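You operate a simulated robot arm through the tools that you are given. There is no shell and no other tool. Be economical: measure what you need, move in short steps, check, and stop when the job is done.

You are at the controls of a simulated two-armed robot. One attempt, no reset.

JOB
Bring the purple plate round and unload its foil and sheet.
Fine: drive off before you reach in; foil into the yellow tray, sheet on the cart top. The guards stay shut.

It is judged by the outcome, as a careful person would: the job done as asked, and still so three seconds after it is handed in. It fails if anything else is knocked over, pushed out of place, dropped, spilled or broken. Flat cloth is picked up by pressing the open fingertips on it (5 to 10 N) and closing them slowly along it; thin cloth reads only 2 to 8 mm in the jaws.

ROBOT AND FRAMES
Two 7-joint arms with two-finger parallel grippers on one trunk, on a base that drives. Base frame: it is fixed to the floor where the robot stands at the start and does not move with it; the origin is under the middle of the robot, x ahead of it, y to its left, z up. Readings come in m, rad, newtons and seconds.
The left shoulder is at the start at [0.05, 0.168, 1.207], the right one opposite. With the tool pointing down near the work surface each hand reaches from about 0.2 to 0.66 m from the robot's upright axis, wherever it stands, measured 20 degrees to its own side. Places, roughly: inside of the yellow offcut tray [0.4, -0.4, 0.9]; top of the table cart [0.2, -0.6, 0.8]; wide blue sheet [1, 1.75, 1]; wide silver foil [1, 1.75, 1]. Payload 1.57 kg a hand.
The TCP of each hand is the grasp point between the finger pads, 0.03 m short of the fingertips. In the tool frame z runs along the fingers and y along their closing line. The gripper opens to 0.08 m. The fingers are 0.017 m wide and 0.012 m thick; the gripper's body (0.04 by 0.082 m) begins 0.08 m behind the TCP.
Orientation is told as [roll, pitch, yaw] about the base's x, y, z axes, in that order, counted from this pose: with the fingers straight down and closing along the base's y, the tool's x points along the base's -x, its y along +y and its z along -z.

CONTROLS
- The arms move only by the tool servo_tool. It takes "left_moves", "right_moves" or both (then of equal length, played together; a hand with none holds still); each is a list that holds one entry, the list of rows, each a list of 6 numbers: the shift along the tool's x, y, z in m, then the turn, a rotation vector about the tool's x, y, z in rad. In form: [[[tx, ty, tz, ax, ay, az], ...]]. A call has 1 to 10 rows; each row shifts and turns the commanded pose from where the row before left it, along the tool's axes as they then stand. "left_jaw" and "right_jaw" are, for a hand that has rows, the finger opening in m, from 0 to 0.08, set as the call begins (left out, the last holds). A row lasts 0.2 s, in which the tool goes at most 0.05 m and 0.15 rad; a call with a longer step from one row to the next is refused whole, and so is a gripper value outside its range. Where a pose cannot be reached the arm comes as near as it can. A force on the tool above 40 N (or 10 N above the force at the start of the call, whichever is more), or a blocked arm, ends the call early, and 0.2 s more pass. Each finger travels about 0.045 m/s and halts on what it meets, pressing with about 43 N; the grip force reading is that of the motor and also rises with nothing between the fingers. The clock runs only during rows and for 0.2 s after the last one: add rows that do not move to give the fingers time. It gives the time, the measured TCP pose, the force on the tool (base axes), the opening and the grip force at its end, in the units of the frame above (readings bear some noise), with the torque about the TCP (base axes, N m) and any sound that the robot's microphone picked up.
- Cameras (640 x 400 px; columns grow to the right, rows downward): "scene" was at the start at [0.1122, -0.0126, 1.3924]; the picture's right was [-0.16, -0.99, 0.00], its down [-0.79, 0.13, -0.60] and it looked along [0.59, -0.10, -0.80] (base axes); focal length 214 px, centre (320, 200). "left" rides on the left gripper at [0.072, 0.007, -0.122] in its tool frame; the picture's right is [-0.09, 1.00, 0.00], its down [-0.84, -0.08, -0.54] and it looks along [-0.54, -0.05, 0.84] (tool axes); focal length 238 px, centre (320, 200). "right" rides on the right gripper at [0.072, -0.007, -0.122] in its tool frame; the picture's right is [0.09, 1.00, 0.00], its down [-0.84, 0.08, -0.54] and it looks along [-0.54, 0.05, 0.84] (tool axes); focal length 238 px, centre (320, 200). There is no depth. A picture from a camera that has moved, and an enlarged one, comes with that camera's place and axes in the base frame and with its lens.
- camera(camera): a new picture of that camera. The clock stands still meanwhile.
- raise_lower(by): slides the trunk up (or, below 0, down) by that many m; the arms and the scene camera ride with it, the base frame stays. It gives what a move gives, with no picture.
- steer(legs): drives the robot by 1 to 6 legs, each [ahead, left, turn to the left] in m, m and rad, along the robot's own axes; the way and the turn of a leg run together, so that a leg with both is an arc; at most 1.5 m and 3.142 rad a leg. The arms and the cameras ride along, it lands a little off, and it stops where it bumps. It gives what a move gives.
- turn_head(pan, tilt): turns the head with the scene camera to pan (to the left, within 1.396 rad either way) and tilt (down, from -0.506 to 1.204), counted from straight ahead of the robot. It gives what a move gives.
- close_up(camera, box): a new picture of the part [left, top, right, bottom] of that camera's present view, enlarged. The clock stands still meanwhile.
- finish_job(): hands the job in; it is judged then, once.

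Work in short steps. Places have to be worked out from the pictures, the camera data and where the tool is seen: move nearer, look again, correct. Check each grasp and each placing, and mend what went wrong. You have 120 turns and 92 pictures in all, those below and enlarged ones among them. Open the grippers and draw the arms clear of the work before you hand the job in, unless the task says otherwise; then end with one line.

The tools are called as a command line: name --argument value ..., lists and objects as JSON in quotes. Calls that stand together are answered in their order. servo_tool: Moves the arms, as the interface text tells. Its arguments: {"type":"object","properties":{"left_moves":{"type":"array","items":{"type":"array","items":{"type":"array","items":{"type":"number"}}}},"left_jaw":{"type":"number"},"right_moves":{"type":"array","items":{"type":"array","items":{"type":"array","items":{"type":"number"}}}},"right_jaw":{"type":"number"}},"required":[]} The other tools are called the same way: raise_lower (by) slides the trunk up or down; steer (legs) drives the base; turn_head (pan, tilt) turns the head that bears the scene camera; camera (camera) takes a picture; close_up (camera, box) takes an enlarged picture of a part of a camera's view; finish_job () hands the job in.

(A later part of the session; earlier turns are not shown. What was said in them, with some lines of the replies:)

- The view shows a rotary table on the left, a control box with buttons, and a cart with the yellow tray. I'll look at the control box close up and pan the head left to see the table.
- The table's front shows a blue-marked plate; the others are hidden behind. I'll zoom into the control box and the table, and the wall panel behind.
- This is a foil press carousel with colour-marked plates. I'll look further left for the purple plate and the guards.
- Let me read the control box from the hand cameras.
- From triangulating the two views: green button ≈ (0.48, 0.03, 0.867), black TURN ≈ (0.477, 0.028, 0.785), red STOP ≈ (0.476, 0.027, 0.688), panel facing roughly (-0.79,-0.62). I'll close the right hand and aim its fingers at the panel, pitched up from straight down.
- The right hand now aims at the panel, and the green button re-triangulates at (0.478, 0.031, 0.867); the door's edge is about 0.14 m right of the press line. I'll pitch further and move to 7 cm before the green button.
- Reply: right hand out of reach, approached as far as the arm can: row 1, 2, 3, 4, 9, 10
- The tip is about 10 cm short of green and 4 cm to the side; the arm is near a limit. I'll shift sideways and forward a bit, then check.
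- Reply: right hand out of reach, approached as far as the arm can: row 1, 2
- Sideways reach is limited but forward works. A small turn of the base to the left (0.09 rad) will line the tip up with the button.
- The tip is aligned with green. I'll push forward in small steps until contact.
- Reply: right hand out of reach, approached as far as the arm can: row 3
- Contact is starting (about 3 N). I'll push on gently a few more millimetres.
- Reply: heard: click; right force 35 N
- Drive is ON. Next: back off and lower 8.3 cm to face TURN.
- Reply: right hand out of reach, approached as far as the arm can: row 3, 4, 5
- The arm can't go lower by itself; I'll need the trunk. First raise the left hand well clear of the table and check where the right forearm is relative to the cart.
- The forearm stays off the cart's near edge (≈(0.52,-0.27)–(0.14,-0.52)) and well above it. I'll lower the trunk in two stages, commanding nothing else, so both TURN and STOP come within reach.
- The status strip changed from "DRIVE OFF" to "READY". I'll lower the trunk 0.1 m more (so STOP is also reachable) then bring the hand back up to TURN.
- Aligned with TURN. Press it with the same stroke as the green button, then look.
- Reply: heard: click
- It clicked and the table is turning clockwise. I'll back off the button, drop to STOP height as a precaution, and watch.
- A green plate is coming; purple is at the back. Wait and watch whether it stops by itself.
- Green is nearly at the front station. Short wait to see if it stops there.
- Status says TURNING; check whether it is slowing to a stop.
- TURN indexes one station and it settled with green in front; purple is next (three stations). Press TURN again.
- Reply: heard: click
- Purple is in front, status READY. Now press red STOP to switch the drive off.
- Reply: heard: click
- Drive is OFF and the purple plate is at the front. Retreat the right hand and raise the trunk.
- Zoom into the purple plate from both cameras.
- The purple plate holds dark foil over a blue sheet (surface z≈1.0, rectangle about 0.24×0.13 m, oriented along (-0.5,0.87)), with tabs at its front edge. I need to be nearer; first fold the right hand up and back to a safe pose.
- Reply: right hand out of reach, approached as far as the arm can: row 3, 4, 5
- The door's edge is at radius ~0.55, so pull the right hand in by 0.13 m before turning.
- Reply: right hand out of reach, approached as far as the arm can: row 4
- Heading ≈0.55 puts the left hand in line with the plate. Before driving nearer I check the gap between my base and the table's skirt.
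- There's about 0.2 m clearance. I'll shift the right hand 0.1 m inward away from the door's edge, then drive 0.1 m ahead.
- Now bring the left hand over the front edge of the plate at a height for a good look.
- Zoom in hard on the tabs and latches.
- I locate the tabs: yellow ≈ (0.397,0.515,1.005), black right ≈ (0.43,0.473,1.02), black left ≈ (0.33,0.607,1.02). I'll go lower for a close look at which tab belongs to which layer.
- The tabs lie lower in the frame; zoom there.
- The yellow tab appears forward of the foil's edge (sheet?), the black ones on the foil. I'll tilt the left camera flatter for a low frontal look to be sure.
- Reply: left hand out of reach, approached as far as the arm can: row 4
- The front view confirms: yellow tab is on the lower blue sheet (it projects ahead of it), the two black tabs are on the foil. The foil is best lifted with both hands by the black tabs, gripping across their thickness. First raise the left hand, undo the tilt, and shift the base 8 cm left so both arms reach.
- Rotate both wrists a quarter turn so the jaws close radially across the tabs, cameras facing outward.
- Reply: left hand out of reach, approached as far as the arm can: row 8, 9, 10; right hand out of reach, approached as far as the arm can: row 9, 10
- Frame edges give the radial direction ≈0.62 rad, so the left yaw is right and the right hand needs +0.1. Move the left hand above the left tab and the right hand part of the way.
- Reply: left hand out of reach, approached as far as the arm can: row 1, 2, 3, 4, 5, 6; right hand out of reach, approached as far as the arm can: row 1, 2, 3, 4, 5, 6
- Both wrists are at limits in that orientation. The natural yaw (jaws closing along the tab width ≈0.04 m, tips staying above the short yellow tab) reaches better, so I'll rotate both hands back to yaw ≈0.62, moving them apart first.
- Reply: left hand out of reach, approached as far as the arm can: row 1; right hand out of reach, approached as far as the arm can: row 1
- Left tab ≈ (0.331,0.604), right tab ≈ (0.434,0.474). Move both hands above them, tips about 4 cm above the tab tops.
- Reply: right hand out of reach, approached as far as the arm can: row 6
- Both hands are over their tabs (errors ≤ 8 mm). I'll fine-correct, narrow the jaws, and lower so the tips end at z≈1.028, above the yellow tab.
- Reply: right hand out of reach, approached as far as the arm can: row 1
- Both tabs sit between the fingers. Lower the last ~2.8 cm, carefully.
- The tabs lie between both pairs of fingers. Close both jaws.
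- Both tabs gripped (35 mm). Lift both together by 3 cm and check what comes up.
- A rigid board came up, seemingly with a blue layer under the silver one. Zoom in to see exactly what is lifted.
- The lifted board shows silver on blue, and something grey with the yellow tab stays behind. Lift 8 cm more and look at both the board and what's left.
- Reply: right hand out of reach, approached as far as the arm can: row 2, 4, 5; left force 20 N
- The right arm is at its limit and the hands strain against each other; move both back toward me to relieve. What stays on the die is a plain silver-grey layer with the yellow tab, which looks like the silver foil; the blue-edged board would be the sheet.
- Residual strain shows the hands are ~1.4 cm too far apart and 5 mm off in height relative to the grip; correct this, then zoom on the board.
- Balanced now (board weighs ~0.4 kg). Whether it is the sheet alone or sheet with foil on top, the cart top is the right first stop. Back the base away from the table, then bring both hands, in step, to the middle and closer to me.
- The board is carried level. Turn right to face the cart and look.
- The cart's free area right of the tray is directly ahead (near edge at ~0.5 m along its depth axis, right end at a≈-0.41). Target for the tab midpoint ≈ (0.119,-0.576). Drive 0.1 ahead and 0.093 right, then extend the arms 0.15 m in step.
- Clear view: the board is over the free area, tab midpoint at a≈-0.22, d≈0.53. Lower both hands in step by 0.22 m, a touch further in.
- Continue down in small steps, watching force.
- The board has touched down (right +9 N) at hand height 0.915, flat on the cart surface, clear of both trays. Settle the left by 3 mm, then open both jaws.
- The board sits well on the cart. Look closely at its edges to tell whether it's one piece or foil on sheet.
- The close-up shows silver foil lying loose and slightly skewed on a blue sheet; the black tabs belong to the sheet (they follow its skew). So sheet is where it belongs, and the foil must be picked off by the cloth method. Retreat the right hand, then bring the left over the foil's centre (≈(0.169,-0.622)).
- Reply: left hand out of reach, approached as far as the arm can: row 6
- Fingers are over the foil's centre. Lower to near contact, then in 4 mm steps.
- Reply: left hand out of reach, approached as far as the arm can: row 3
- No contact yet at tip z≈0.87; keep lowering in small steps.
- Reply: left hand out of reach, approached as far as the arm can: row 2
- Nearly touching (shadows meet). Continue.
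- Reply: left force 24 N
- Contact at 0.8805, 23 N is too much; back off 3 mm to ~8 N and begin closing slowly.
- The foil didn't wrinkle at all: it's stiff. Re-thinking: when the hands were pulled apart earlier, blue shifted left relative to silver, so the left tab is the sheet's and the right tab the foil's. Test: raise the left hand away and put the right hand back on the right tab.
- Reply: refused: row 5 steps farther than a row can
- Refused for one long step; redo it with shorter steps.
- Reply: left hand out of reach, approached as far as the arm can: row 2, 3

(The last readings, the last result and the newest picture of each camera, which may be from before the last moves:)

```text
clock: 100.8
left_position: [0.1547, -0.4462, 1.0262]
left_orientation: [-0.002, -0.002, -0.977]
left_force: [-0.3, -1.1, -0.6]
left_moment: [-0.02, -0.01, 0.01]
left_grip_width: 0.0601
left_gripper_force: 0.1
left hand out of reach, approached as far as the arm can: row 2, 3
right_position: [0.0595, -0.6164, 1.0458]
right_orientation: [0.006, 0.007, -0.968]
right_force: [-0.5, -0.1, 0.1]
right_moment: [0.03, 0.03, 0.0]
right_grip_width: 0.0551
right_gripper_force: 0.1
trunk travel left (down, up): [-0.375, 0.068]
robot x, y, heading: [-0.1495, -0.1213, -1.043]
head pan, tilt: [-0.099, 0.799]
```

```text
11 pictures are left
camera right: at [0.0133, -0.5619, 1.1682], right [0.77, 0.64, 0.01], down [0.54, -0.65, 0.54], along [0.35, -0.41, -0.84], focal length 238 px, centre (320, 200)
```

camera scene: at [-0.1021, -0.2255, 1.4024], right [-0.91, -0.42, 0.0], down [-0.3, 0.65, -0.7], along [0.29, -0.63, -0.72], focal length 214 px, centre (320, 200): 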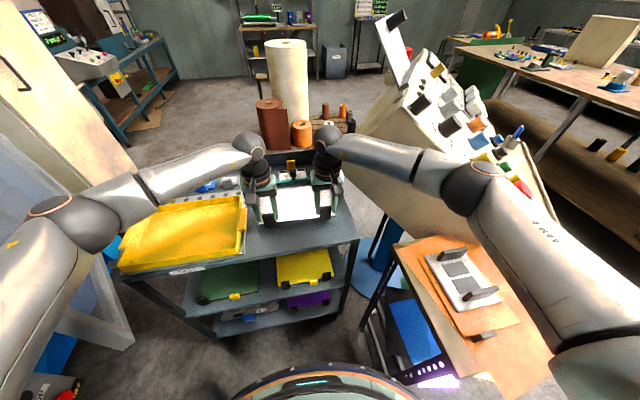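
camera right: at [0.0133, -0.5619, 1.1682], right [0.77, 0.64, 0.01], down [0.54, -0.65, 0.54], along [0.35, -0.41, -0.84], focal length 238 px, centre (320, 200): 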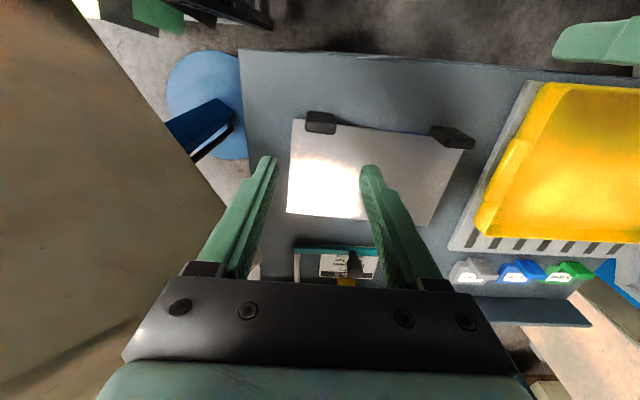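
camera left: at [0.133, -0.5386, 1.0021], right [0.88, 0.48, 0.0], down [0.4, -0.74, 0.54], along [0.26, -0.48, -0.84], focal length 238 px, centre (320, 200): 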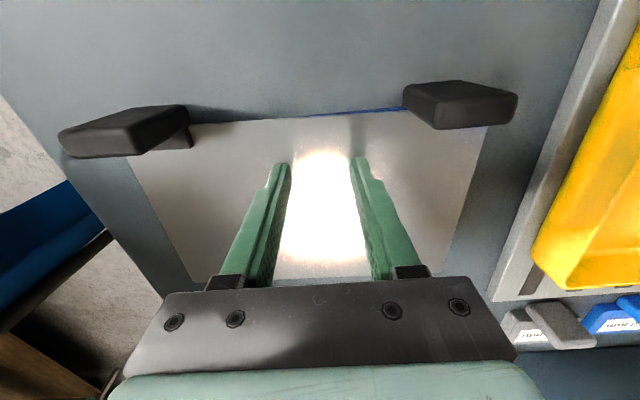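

The right tab is centred. Lower 0.13 m and close.

servo_tool --right_moves '[[[0, 0, 0.04, 0, 0, 0], [0, 0, 0.04, 0, 0, 0], [0, 0, 0.03, 0, 0, 0], [0, 0, 0.02, 0, 0, 0], [0, 0, 0, 0, 0, 0]]]'

servo_tool --right_jaw 0 --right_moves '[[[0, 0, 0, 0, 0, 0], [0, 0, 0, 0, 0, 0], [0, 0, 0, 0, 0, 0], [0, 0, 0, 0, 0, 0], [0, 0, -0.006, 0, 0, 0], [0, 0, -0.006, 0, 0, 0], [0, 0, -0.006, 0, 0, 0], [0, 0, 0, 0, 0, 0]]]'

close_up --camera "scene" --box '[240, 170, 370, 250]'

```text
clock: 102.0
left_position: [0.1551, -0.4459, 1.0267]
left_orientation: [-0.002, 0.002, -0.979]
left_force: [0.6, -0.3, -0.1]
left_moment: [-0.02, -0.05, 0.0]
left_grip_width: 0.0601
left_gripper_force: 0.0
right_position: [0.058, -0.6145, 0.9157]
right_orientation: [0.004, 0.006, -0.969]
right_force: [-0.5, 0.0, -0.8]
right_moment: [-0.03, 0.02, 0.01]
right_grip_width: 0.0551
right_gripper_force: 0.1
trunk travel left (down, up): [-0.375, 0.068]
robot x, y, heading: [-0.1553, -0.1159, -1.04]
head pan, tilt: [-0.099, 0.799]
```

```text
clock: 103.8
left_position: [0.156, -0.4464, 1.0269]
left_orientation: [-0.003, 0.0, -0.979]
left_force: [0.0, -0.7, -1.3]
left_moment: [0.03, 0.0, 0.02]
left_grip_width: 0.0602
left_gripper_force: 0.1
right_position: [0.0586, -0.6146, 0.9331]
right_orientation: [0.005, 0.006, -0.968]
right_force: [0.3, 0.8, -2.1]
right_moment: [0.07, 0.21, -0.02]
right_grip_width: 0.0352
right_gripper_force: 42.5
trunk travel left (down, up): [-0.375, 0.068]
robot x, y, heading: [-0.1581, -0.1155, -1.04]
head pan, tilt: [-0.099, 0.799]
```

```text
4.92 times, centred on (305, 210) of scene
camera zoom: at [-0.1022, -0.2255, 1.4024], right [-0.91, -0.42, 0.0], down [-0.3, 0.65, -0.7], along [0.29, -0.63, -0.72], focal length 1056 px, centre (394, 151)
```

zoom: 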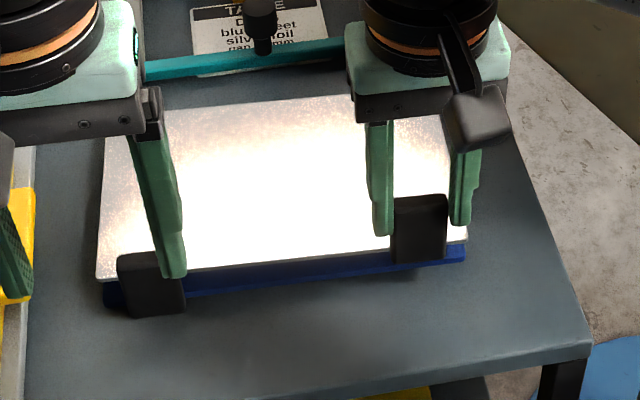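

Confirmed: the right hand alone lifts the silver foil (2 N, level), while the blue sheet stays on the cart with its tab. Raise the foil 0.11 m and move the left hand up and back out of the way.

servo_tool --left_moves '[[[0.01, 0.008, -0.04, 0, 0, 0], [0.01, 0.008, -0.04, 0, 0, 0], [0.01, 0.008, -0.04, 0, 0, 0], [0.01, 0.008, -0.04, 0, 0, 0], [0.01, 0.008, -0.04, 0, 0, 0], [0.0275, 0.025, 0, 0, 0, 0], [0.0275, 0.025, 0, 0, 0, 0], [0.0275, 0.025, 0, 0, 0, 0], [0.0275, 0.025, 0, 0, 0, 0], [0, 0, 0, 0, 0, 0]]]' --right_moves '[[[0, 0, 0, 0, 0, 0], [0, 0, -0.01, 0, 0, 0], [0, 0, -0.015, 0, 0, 0], [0, 0, -0.015, 0, 0, 0], [0, 0, -0.02, 0, 0, 0], [0, 0, -0.02, 0, 0, 0], [0, 0, -0.02, 0, 0, 0], [0, 0, -0.01, 0, 0, 0], [0, 0, 0, 0, 0, 0], [0, 0, 0, 0, 0, 0]]]'

camera --camera "scene"

```text
clock: 106.0
left_position: [0.1847, -0.2369, 1.2269]
left_orientation: [0.001, -0.001, -0.979]
left_force: [-0.3, 0.1, 0.1]
left_moment: [0.03, 0.01, 0.01]
left_grip_width: 0.0599
left_gripper_force: 0.0
right_position: [0.0589, -0.615, 1.0417]
right_orientation: [0.005, 0.008, -0.97]
right_force: [0.4, 0.0, -1.4]
right_moment: [0.02, 0.2, 0.0]
right_grip_width: 0.0354
right_gripper_force: 42.4
trunk travel left (down, up): [-0.375, 0.068]
robot x, y, heading: [-0.1539, -0.1162, -1.042]
head pan, tilt: [-0.099, 0.799]
```

```text
9 pictures are left
camera scene: at [-0.1022, -0.226, 1.4023], right [-0.91, -0.42, 0.0], down [-0.3, 0.65, -0.7], along [0.29, -0.63, -0.72], focal length 214 px, centre (320, 200)
```

scene: 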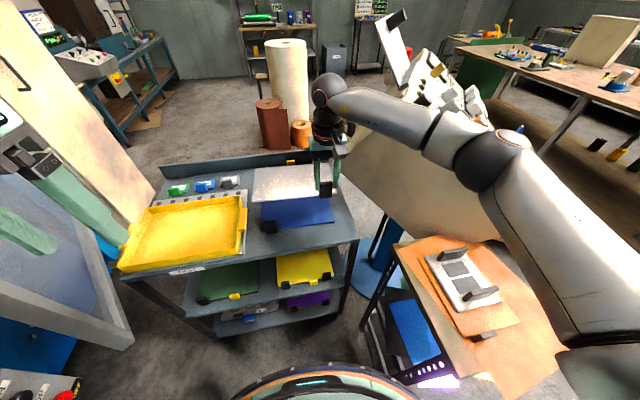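

The blue sheet lies alone on the cart; the foil hangs level from the right hand. Drive 0.12 m left and move the right hand over the tray (target ≈ (0.295,-0.389)).

steer --legs '[[0, 0.12, 0]]'

servo_tool --right_moves '[[[0.01, 0.03, 0, 0, 0, 0], [0.01, 0.034, 0, 0, 0, 0], [0.01, 0.034, 0, 0, 0, 0], [0.01, 0.034, 0, 0, 0, 0], [0.01, 0.034, 0, 0, 0, 0], [0.01, 0.034, 0, 0, 0, 0], [0, 0, 0, 0, 0, 0]]]'

camera --camera "scene"

```text
clock: 107.7
left_position: [0.2887, -0.1764, 1.2271]
left_orientation: [-0.001, 0.0, -0.983]
left_force: [-0.1, -0.5, 0.4]
left_moment: [-0.01, 0.0, -0.02]
left_grip_width: 0.0602
left_gripper_force: 0.2
right_position: [0.161, -0.5566, 1.0419]
right_orientation: [0.005, 0.007, -0.973]
right_force: [0.5, -0.5, -2.2]
right_moment: [0.05, 0.21, 0.02]
right_grip_width: 0.0353
right_gripper_force: 42.1
trunk travel left (down, up): [-0.375, 0.068]
robot x, y, heading: [-0.0491, -0.0551, -1.047]
head pan, tilt: [-0.099, 0.799]
```

```text
clock: 109.3
left_position: [0.2879, -0.1767, 1.2268]
left_orientation: [0.001, 0.001, -0.982]
left_force: [0.4, -0.4, -1.3]
left_moment: [0.03, 0.04, -0.01]
left_grip_width: 0.0603
left_gripper_force: 0.1
right_position: [0.2944, -0.3938, 1.0428]
right_orientation: [0.004, 0.007, -0.971]
right_force: [1.1, 0.3, -1.5]
right_moment: [0.05, 0.21, 0.0]
right_grip_width: 0.0355
right_gripper_force: 42.1
trunk travel left (down, up): [-0.375, 0.068]
robot x, y, heading: [-0.0529, -0.0548, -1.043]
head pan, tilt: [-0.099, 0.799]
```

```text
8 pictures are left
camera scene: at [0.001, -0.1654, 1.4024], right [-0.91, -0.41, 0.0], down [-0.3, 0.65, -0.7], along [0.29, -0.63, -0.72], focal length 214 px, centre (320, 200)
```

scene: 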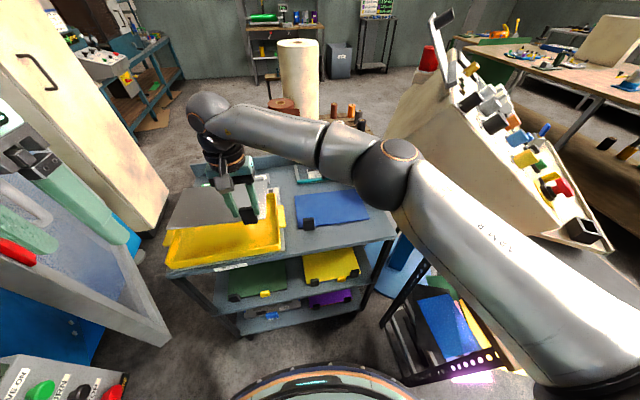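

Foil spans a≈-0.034…0.20 versus the tray's ≈-0.045…0.22: centred. Lower partway and check closely.

servo_tool --right_moves '[[[0.012, 0, 0.01, 0, 0, 0], [0, 0, 0.02, 0, 0, 0], [0, 0, 0.01, 0, 0, 0], [0, 0, 0, 0, 0, 0]]]'

close_up --camera "scene" --box '[140, 150, 320, 280]'

camera --camera "right"

```text
clock: 110.3
left_position: [0.2885, -0.1759, 1.2271]
left_orientation: [-0.001, 0.001, -0.983]
left_force: [0.8, 0.1, -0.1]
left_moment: [0.0, 0.03, 0.03]
left_grip_width: 0.06
left_gripper_force: 0.1
right_position: [0.2864, -0.3826, 1.0045]
right_orientation: [0.005, 0.007, -0.972]
right_force: [0.2, -0.6, -1.0]
right_moment: [0.09, 0.21, 0.03]
right_grip_width: 0.0355
right_gripper_force: 42.5
trunk travel left (down, up): [-0.375, 0.068]
robot x, y, heading: [-0.0526, -0.0589, -1.045]
head pan, tilt: [-0.099, 0.799]
```

```text
3.08 times, centred on (230, 215) of scene
camera zoom: at [0.0013, -0.165, 1.4024], right [-0.91, -0.41, 0.0], down [-0.3, 0.65, -0.7], along [0.29, -0.63, -0.72], focal length 660 px, centre (597, 154)
```

zoom: 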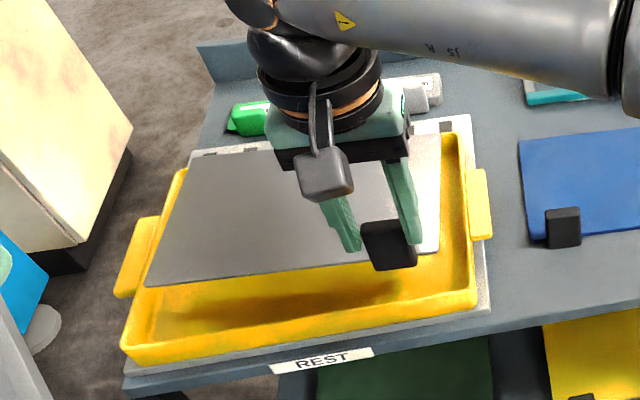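

```text
6 pictures are left
camera right: at [0.2403, -0.3281, 1.1269], right [0.77, 0.64, 0.01], down [0.54, -0.65, 0.54], along [0.35, -0.41, -0.84], focal length 238 px, centre (320, 200)
```

right: 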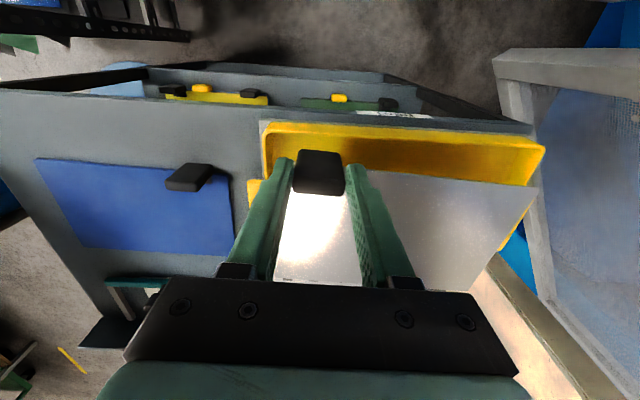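

The foil lies inside the tray outline with ~2 cm margins all round. Lower it in steps until it touches the floor.

servo_tool --right_moves '[[[0.005, -0.003, 0.01, 0, 0, 0], [0, 0, 0.015, 0, 0, 0], [0, 0, 0.015, 0, 0, 0], [0, 0, 0.01, 0, 0, 0], [0, 0, 0.005, 0, 0, 0], [0, 0, 0.005, 0, 0, 0]]]'

servo_tool --right_moves '[[[0, 0, 0.004, 0, 0, 0], [0, 0, 0.003, 0, 0, 0], [0, 0, 0, 0, 0, 0]]]'

```text
clock: 111.5
left_position: [0.2866, -0.174, 1.2274]
left_orientation: [-0.002, -0.003, -0.983]
left_force: [-0.1, 0.4, 0.1]
left_moment: [0.0, 0.05, -0.01]
left_grip_width: 0.0602
left_gripper_force: 0.0
right_position: [0.2829, -0.3806, 0.9558]
right_orientation: [0.009, -0.002, -0.973]
right_force: [-5.2, 2.9, 19.9]
right_moment: [-0.03, 0.71, -0.05]
right_grip_width: 0.0351
right_gripper_force: 42.3
trunk travel left (down, up): [-0.375, 0.068]
robot x, y, heading: [-0.0496, -0.0576, -1.045]
head pan, tilt: [-0.099, 0.799]
stopped in row 6 (right hand): the force on the tool passed its limit at 47 N (the readings are from after the stop); the commanded pose is now the measured one
```

```text
clock: 112.0
left_position: [0.2864, -0.1754, 1.2266]
left_orientation: [-0.002, -0.004, -0.982]
left_force: [0.5, 0.3, -0.7]
left_moment: [0.0, 0.02, -0.01]
left_grip_width: 0.06
left_gripper_force: 0.1
right_position: [0.2834, -0.3806, 0.9548]
right_orientation: [0.013, -0.007, -0.971]
right_force: [-5.6, 2.5, 18.1]
right_moment: [-0.02, 0.77, -0.15]
right_grip_width: 0.0354
right_gripper_force: 42.7
trunk travel left (down, up): [-0.375, 0.068]
robot x, y, heading: [-0.0494, -0.0581, -1.042]
head pan, tilt: [-0.099, 0.799]
stopped in row 2 (right hand): the force on the tool passed its limit at 44 N (the readings are from after the stop); the commanded pose is now the measured one
```

Firm contact at 0.955; raise 2 mm to unload and look to see whether it's the floor or the rim.

servo_tool --right_moves '[[[0, 0, -0.003, 0, 0, 0], [0, 0, 0, 0, 0, 0]]]'

close_up --camera "scene" --box '[150, 160, 300, 270]'

```text
clock: 112.6
left_position: [0.2877, -0.175, 1.2262]
left_orientation: [-0.002, -0.001, -0.983]
left_force: [1.0, 0.3, -0.1]
left_moment: [-0.01, 0.01, 0.03]
left_grip_width: 0.0599
left_gripper_force: 0.0
right_position: [0.2836, -0.3824, 0.9552]
right_orientation: [0.01, -0.004, -0.972]
right_force: [-0.1, 1.0, 0.7]
right_moment: [0.09, 0.22, 0.02]
right_grip_width: 0.0354
right_gripper_force: 42.8
trunk travel left (down, up): [-0.375, 0.068]
robot x, y, heading: [-0.0505, -0.0515, -1.043]
head pan, tilt: [-0.099, 0.799]
```

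```text
3.64 times, centred on (225, 215) of scene
camera zoom: at [0.001, -0.1647, 1.4022], right [-0.91, -0.41, 0.0], down [-0.3, 0.65, -0.7], along [0.29, -0.63, -0.72], focal length 780 px, centre (666, 146)
```

zoom: 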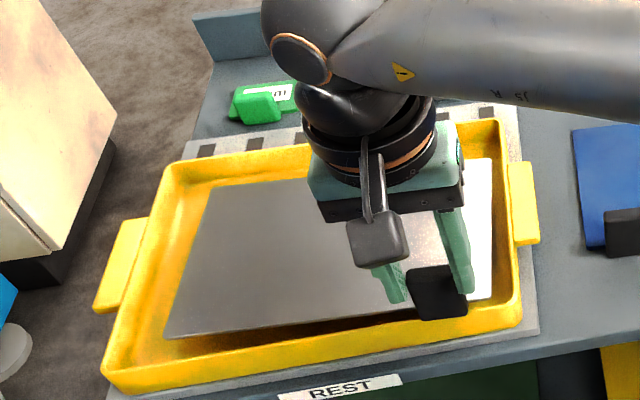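

The foil is down inside the walls, nearly on the floor. Open the jaw gently and rise.

servo_tool --right_jaw 0.052 --right_moves '[[[0, 0, 0, 0, 0, 0], [0, 0, 0, 0, 0, 0], [0, 0, 0, 0, 0, 0], [0, 0, -0.02, 0, 0, 0], [0, 0, -0.03, 0, 0, 0], [0, 0, -0.04, 0, 0, 0], [0, 0, -0.04, 0, 0, 0], [0.04, 0, 0, 0, 0, 0], [0.04, 0, 0, 0, 0, 0], [0, 0, 0, 0, 0, 0]]]'

close_up --camera "scene" --box '[150, 140, 400, 290]'

```text
clock: 114.8
left_position: [0.2887, -0.1753, 1.2267]
left_orientation: [-0.002, 0.0, -0.982]
left_force: [-0.2, 0.5, -0.5]
left_moment: [0.02, 0.01, -0.05]
left_grip_width: 0.0605
left_gripper_force: 0.1
right_position: [0.2372, -0.3134, 1.0868]
right_orientation: [0.012, -0.005, -0.971]
right_force: [0.7, -0.1, 0.1]
right_moment: [0.0, 0.0, 0.01]
right_grip_width: 0.0519
right_gripper_force: 0.2
trunk travel left (down, up): [-0.375, 0.068]
robot x, y, heading: [-0.0529, -0.0576, -1.042]
head pan, tilt: [-0.099, 0.799]
```

```text
2.56 times, centred on (275, 215) of scene
camera zoom: at [0.001, -0.1651, 1.4024], right [-0.91, -0.41, 0.0], down [-0.3, 0.65, -0.7], along [0.29, -0.63, -0.72], focal length 549 px, centre (435, 162)
```

zoom: 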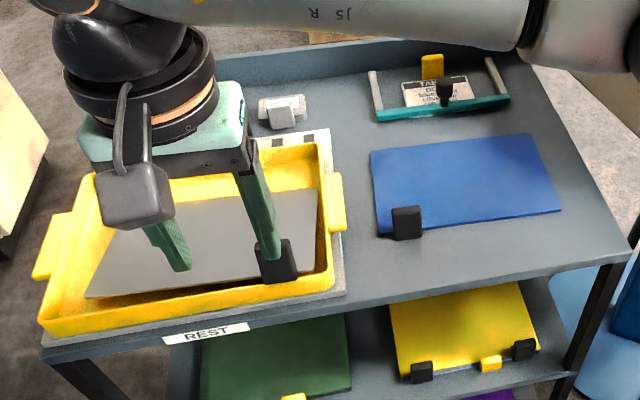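

Foil is in the yellow tray, the blue sheet on the cart top. Draw the right hand up and back clear, then take a final check.

servo_tool --right_moves '[[[0.01, -0.02, -0.04, 0, 0, 0], [0.01, -0.02, -0.04, 0, 0, 0], [0.01, -0.02, -0.04, 0, 0, 0], [0.02, -0.03, 0, 0, 0, 0], [0.02, -0.03, 0, 0, 0, 0], [0, 0, 0, 0, 0, 0], [0, 0, 0, 0, 0, 0], [0, 0, 0, 0, 0, 0]]]'

camera --camera "scene"

```text
clock: 116.6
left_position: [0.2883, -0.1756, 1.2277]
left_orientation: [-0.001, 0.0, -0.984]
left_force: [-0.2, -0.1, -0.1]
left_moment: [0.02, -0.01, 0.03]
left_grip_width: 0.0601
left_gripper_force: 0.0
right_position: [0.097, -0.3265, 1.2054]
right_orientation: [0.01, -0.004, -0.972]
right_force: [-0.8, 0.4, -0.3]
right_moment: [0.02, 0.0, 0.02]
right_grip_width: 0.0521
right_gripper_force: 0.0
trunk travel left (down, up): [-0.375, 0.068]
robot x, y, heading: [-0.0536, -0.0565, -1.043]
head pan, tilt: [-0.099, 0.799]
```

```text
3 pictures are left
camera scene: at [0.001, -0.1648, 1.4024], right [-0.91, -0.41, 0.0], down [-0.3, 0.65, -0.7], along [0.29, -0.63, -0.72], focal length 214 px, centre (320, 200)
```

scene: 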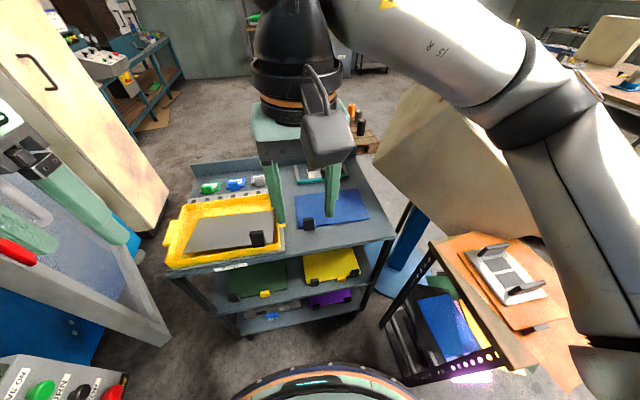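

Last check of the foil in the tray.

close_up --camera "scene" --box '[155, 180, 295, 275]'

```text
4.21 times, centred on (225, 228) of scene
camera zoom: at [0.001, -0.1648, 1.4024], right [-0.91, -0.41, 0.0], down [-0.3, 0.65, -0.7], along [0.29, -0.63, -0.72], focal length 903 px, centre (720, 84)
```

zoom: 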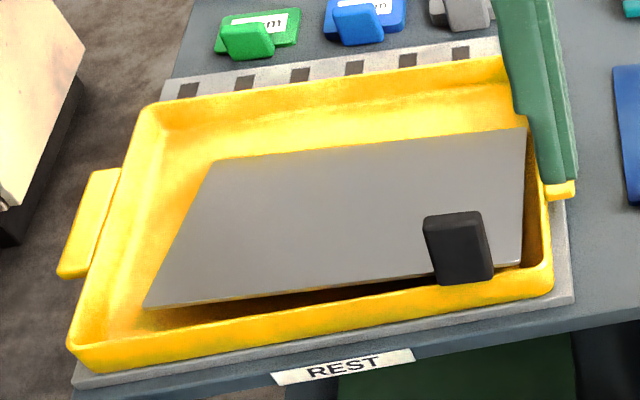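

The foil rests within the tray's walls, the sheet lies flat on the cart, the drive is off, the guards are untouched and both hands are open and clear. Hand in.

finish_job

```text
The job is handed in.
```

The purple plate is at the front, the drive was switched off before I reached in, the silver foil is in the yellow tray, the blue sheet is on the cart top, and the guards stayed shut. The foil sits slightly raised at its near right corner, inside the tray walls. I left the grey piece with the yellow tab on the plate, since it is neither the foil nor the sheet.
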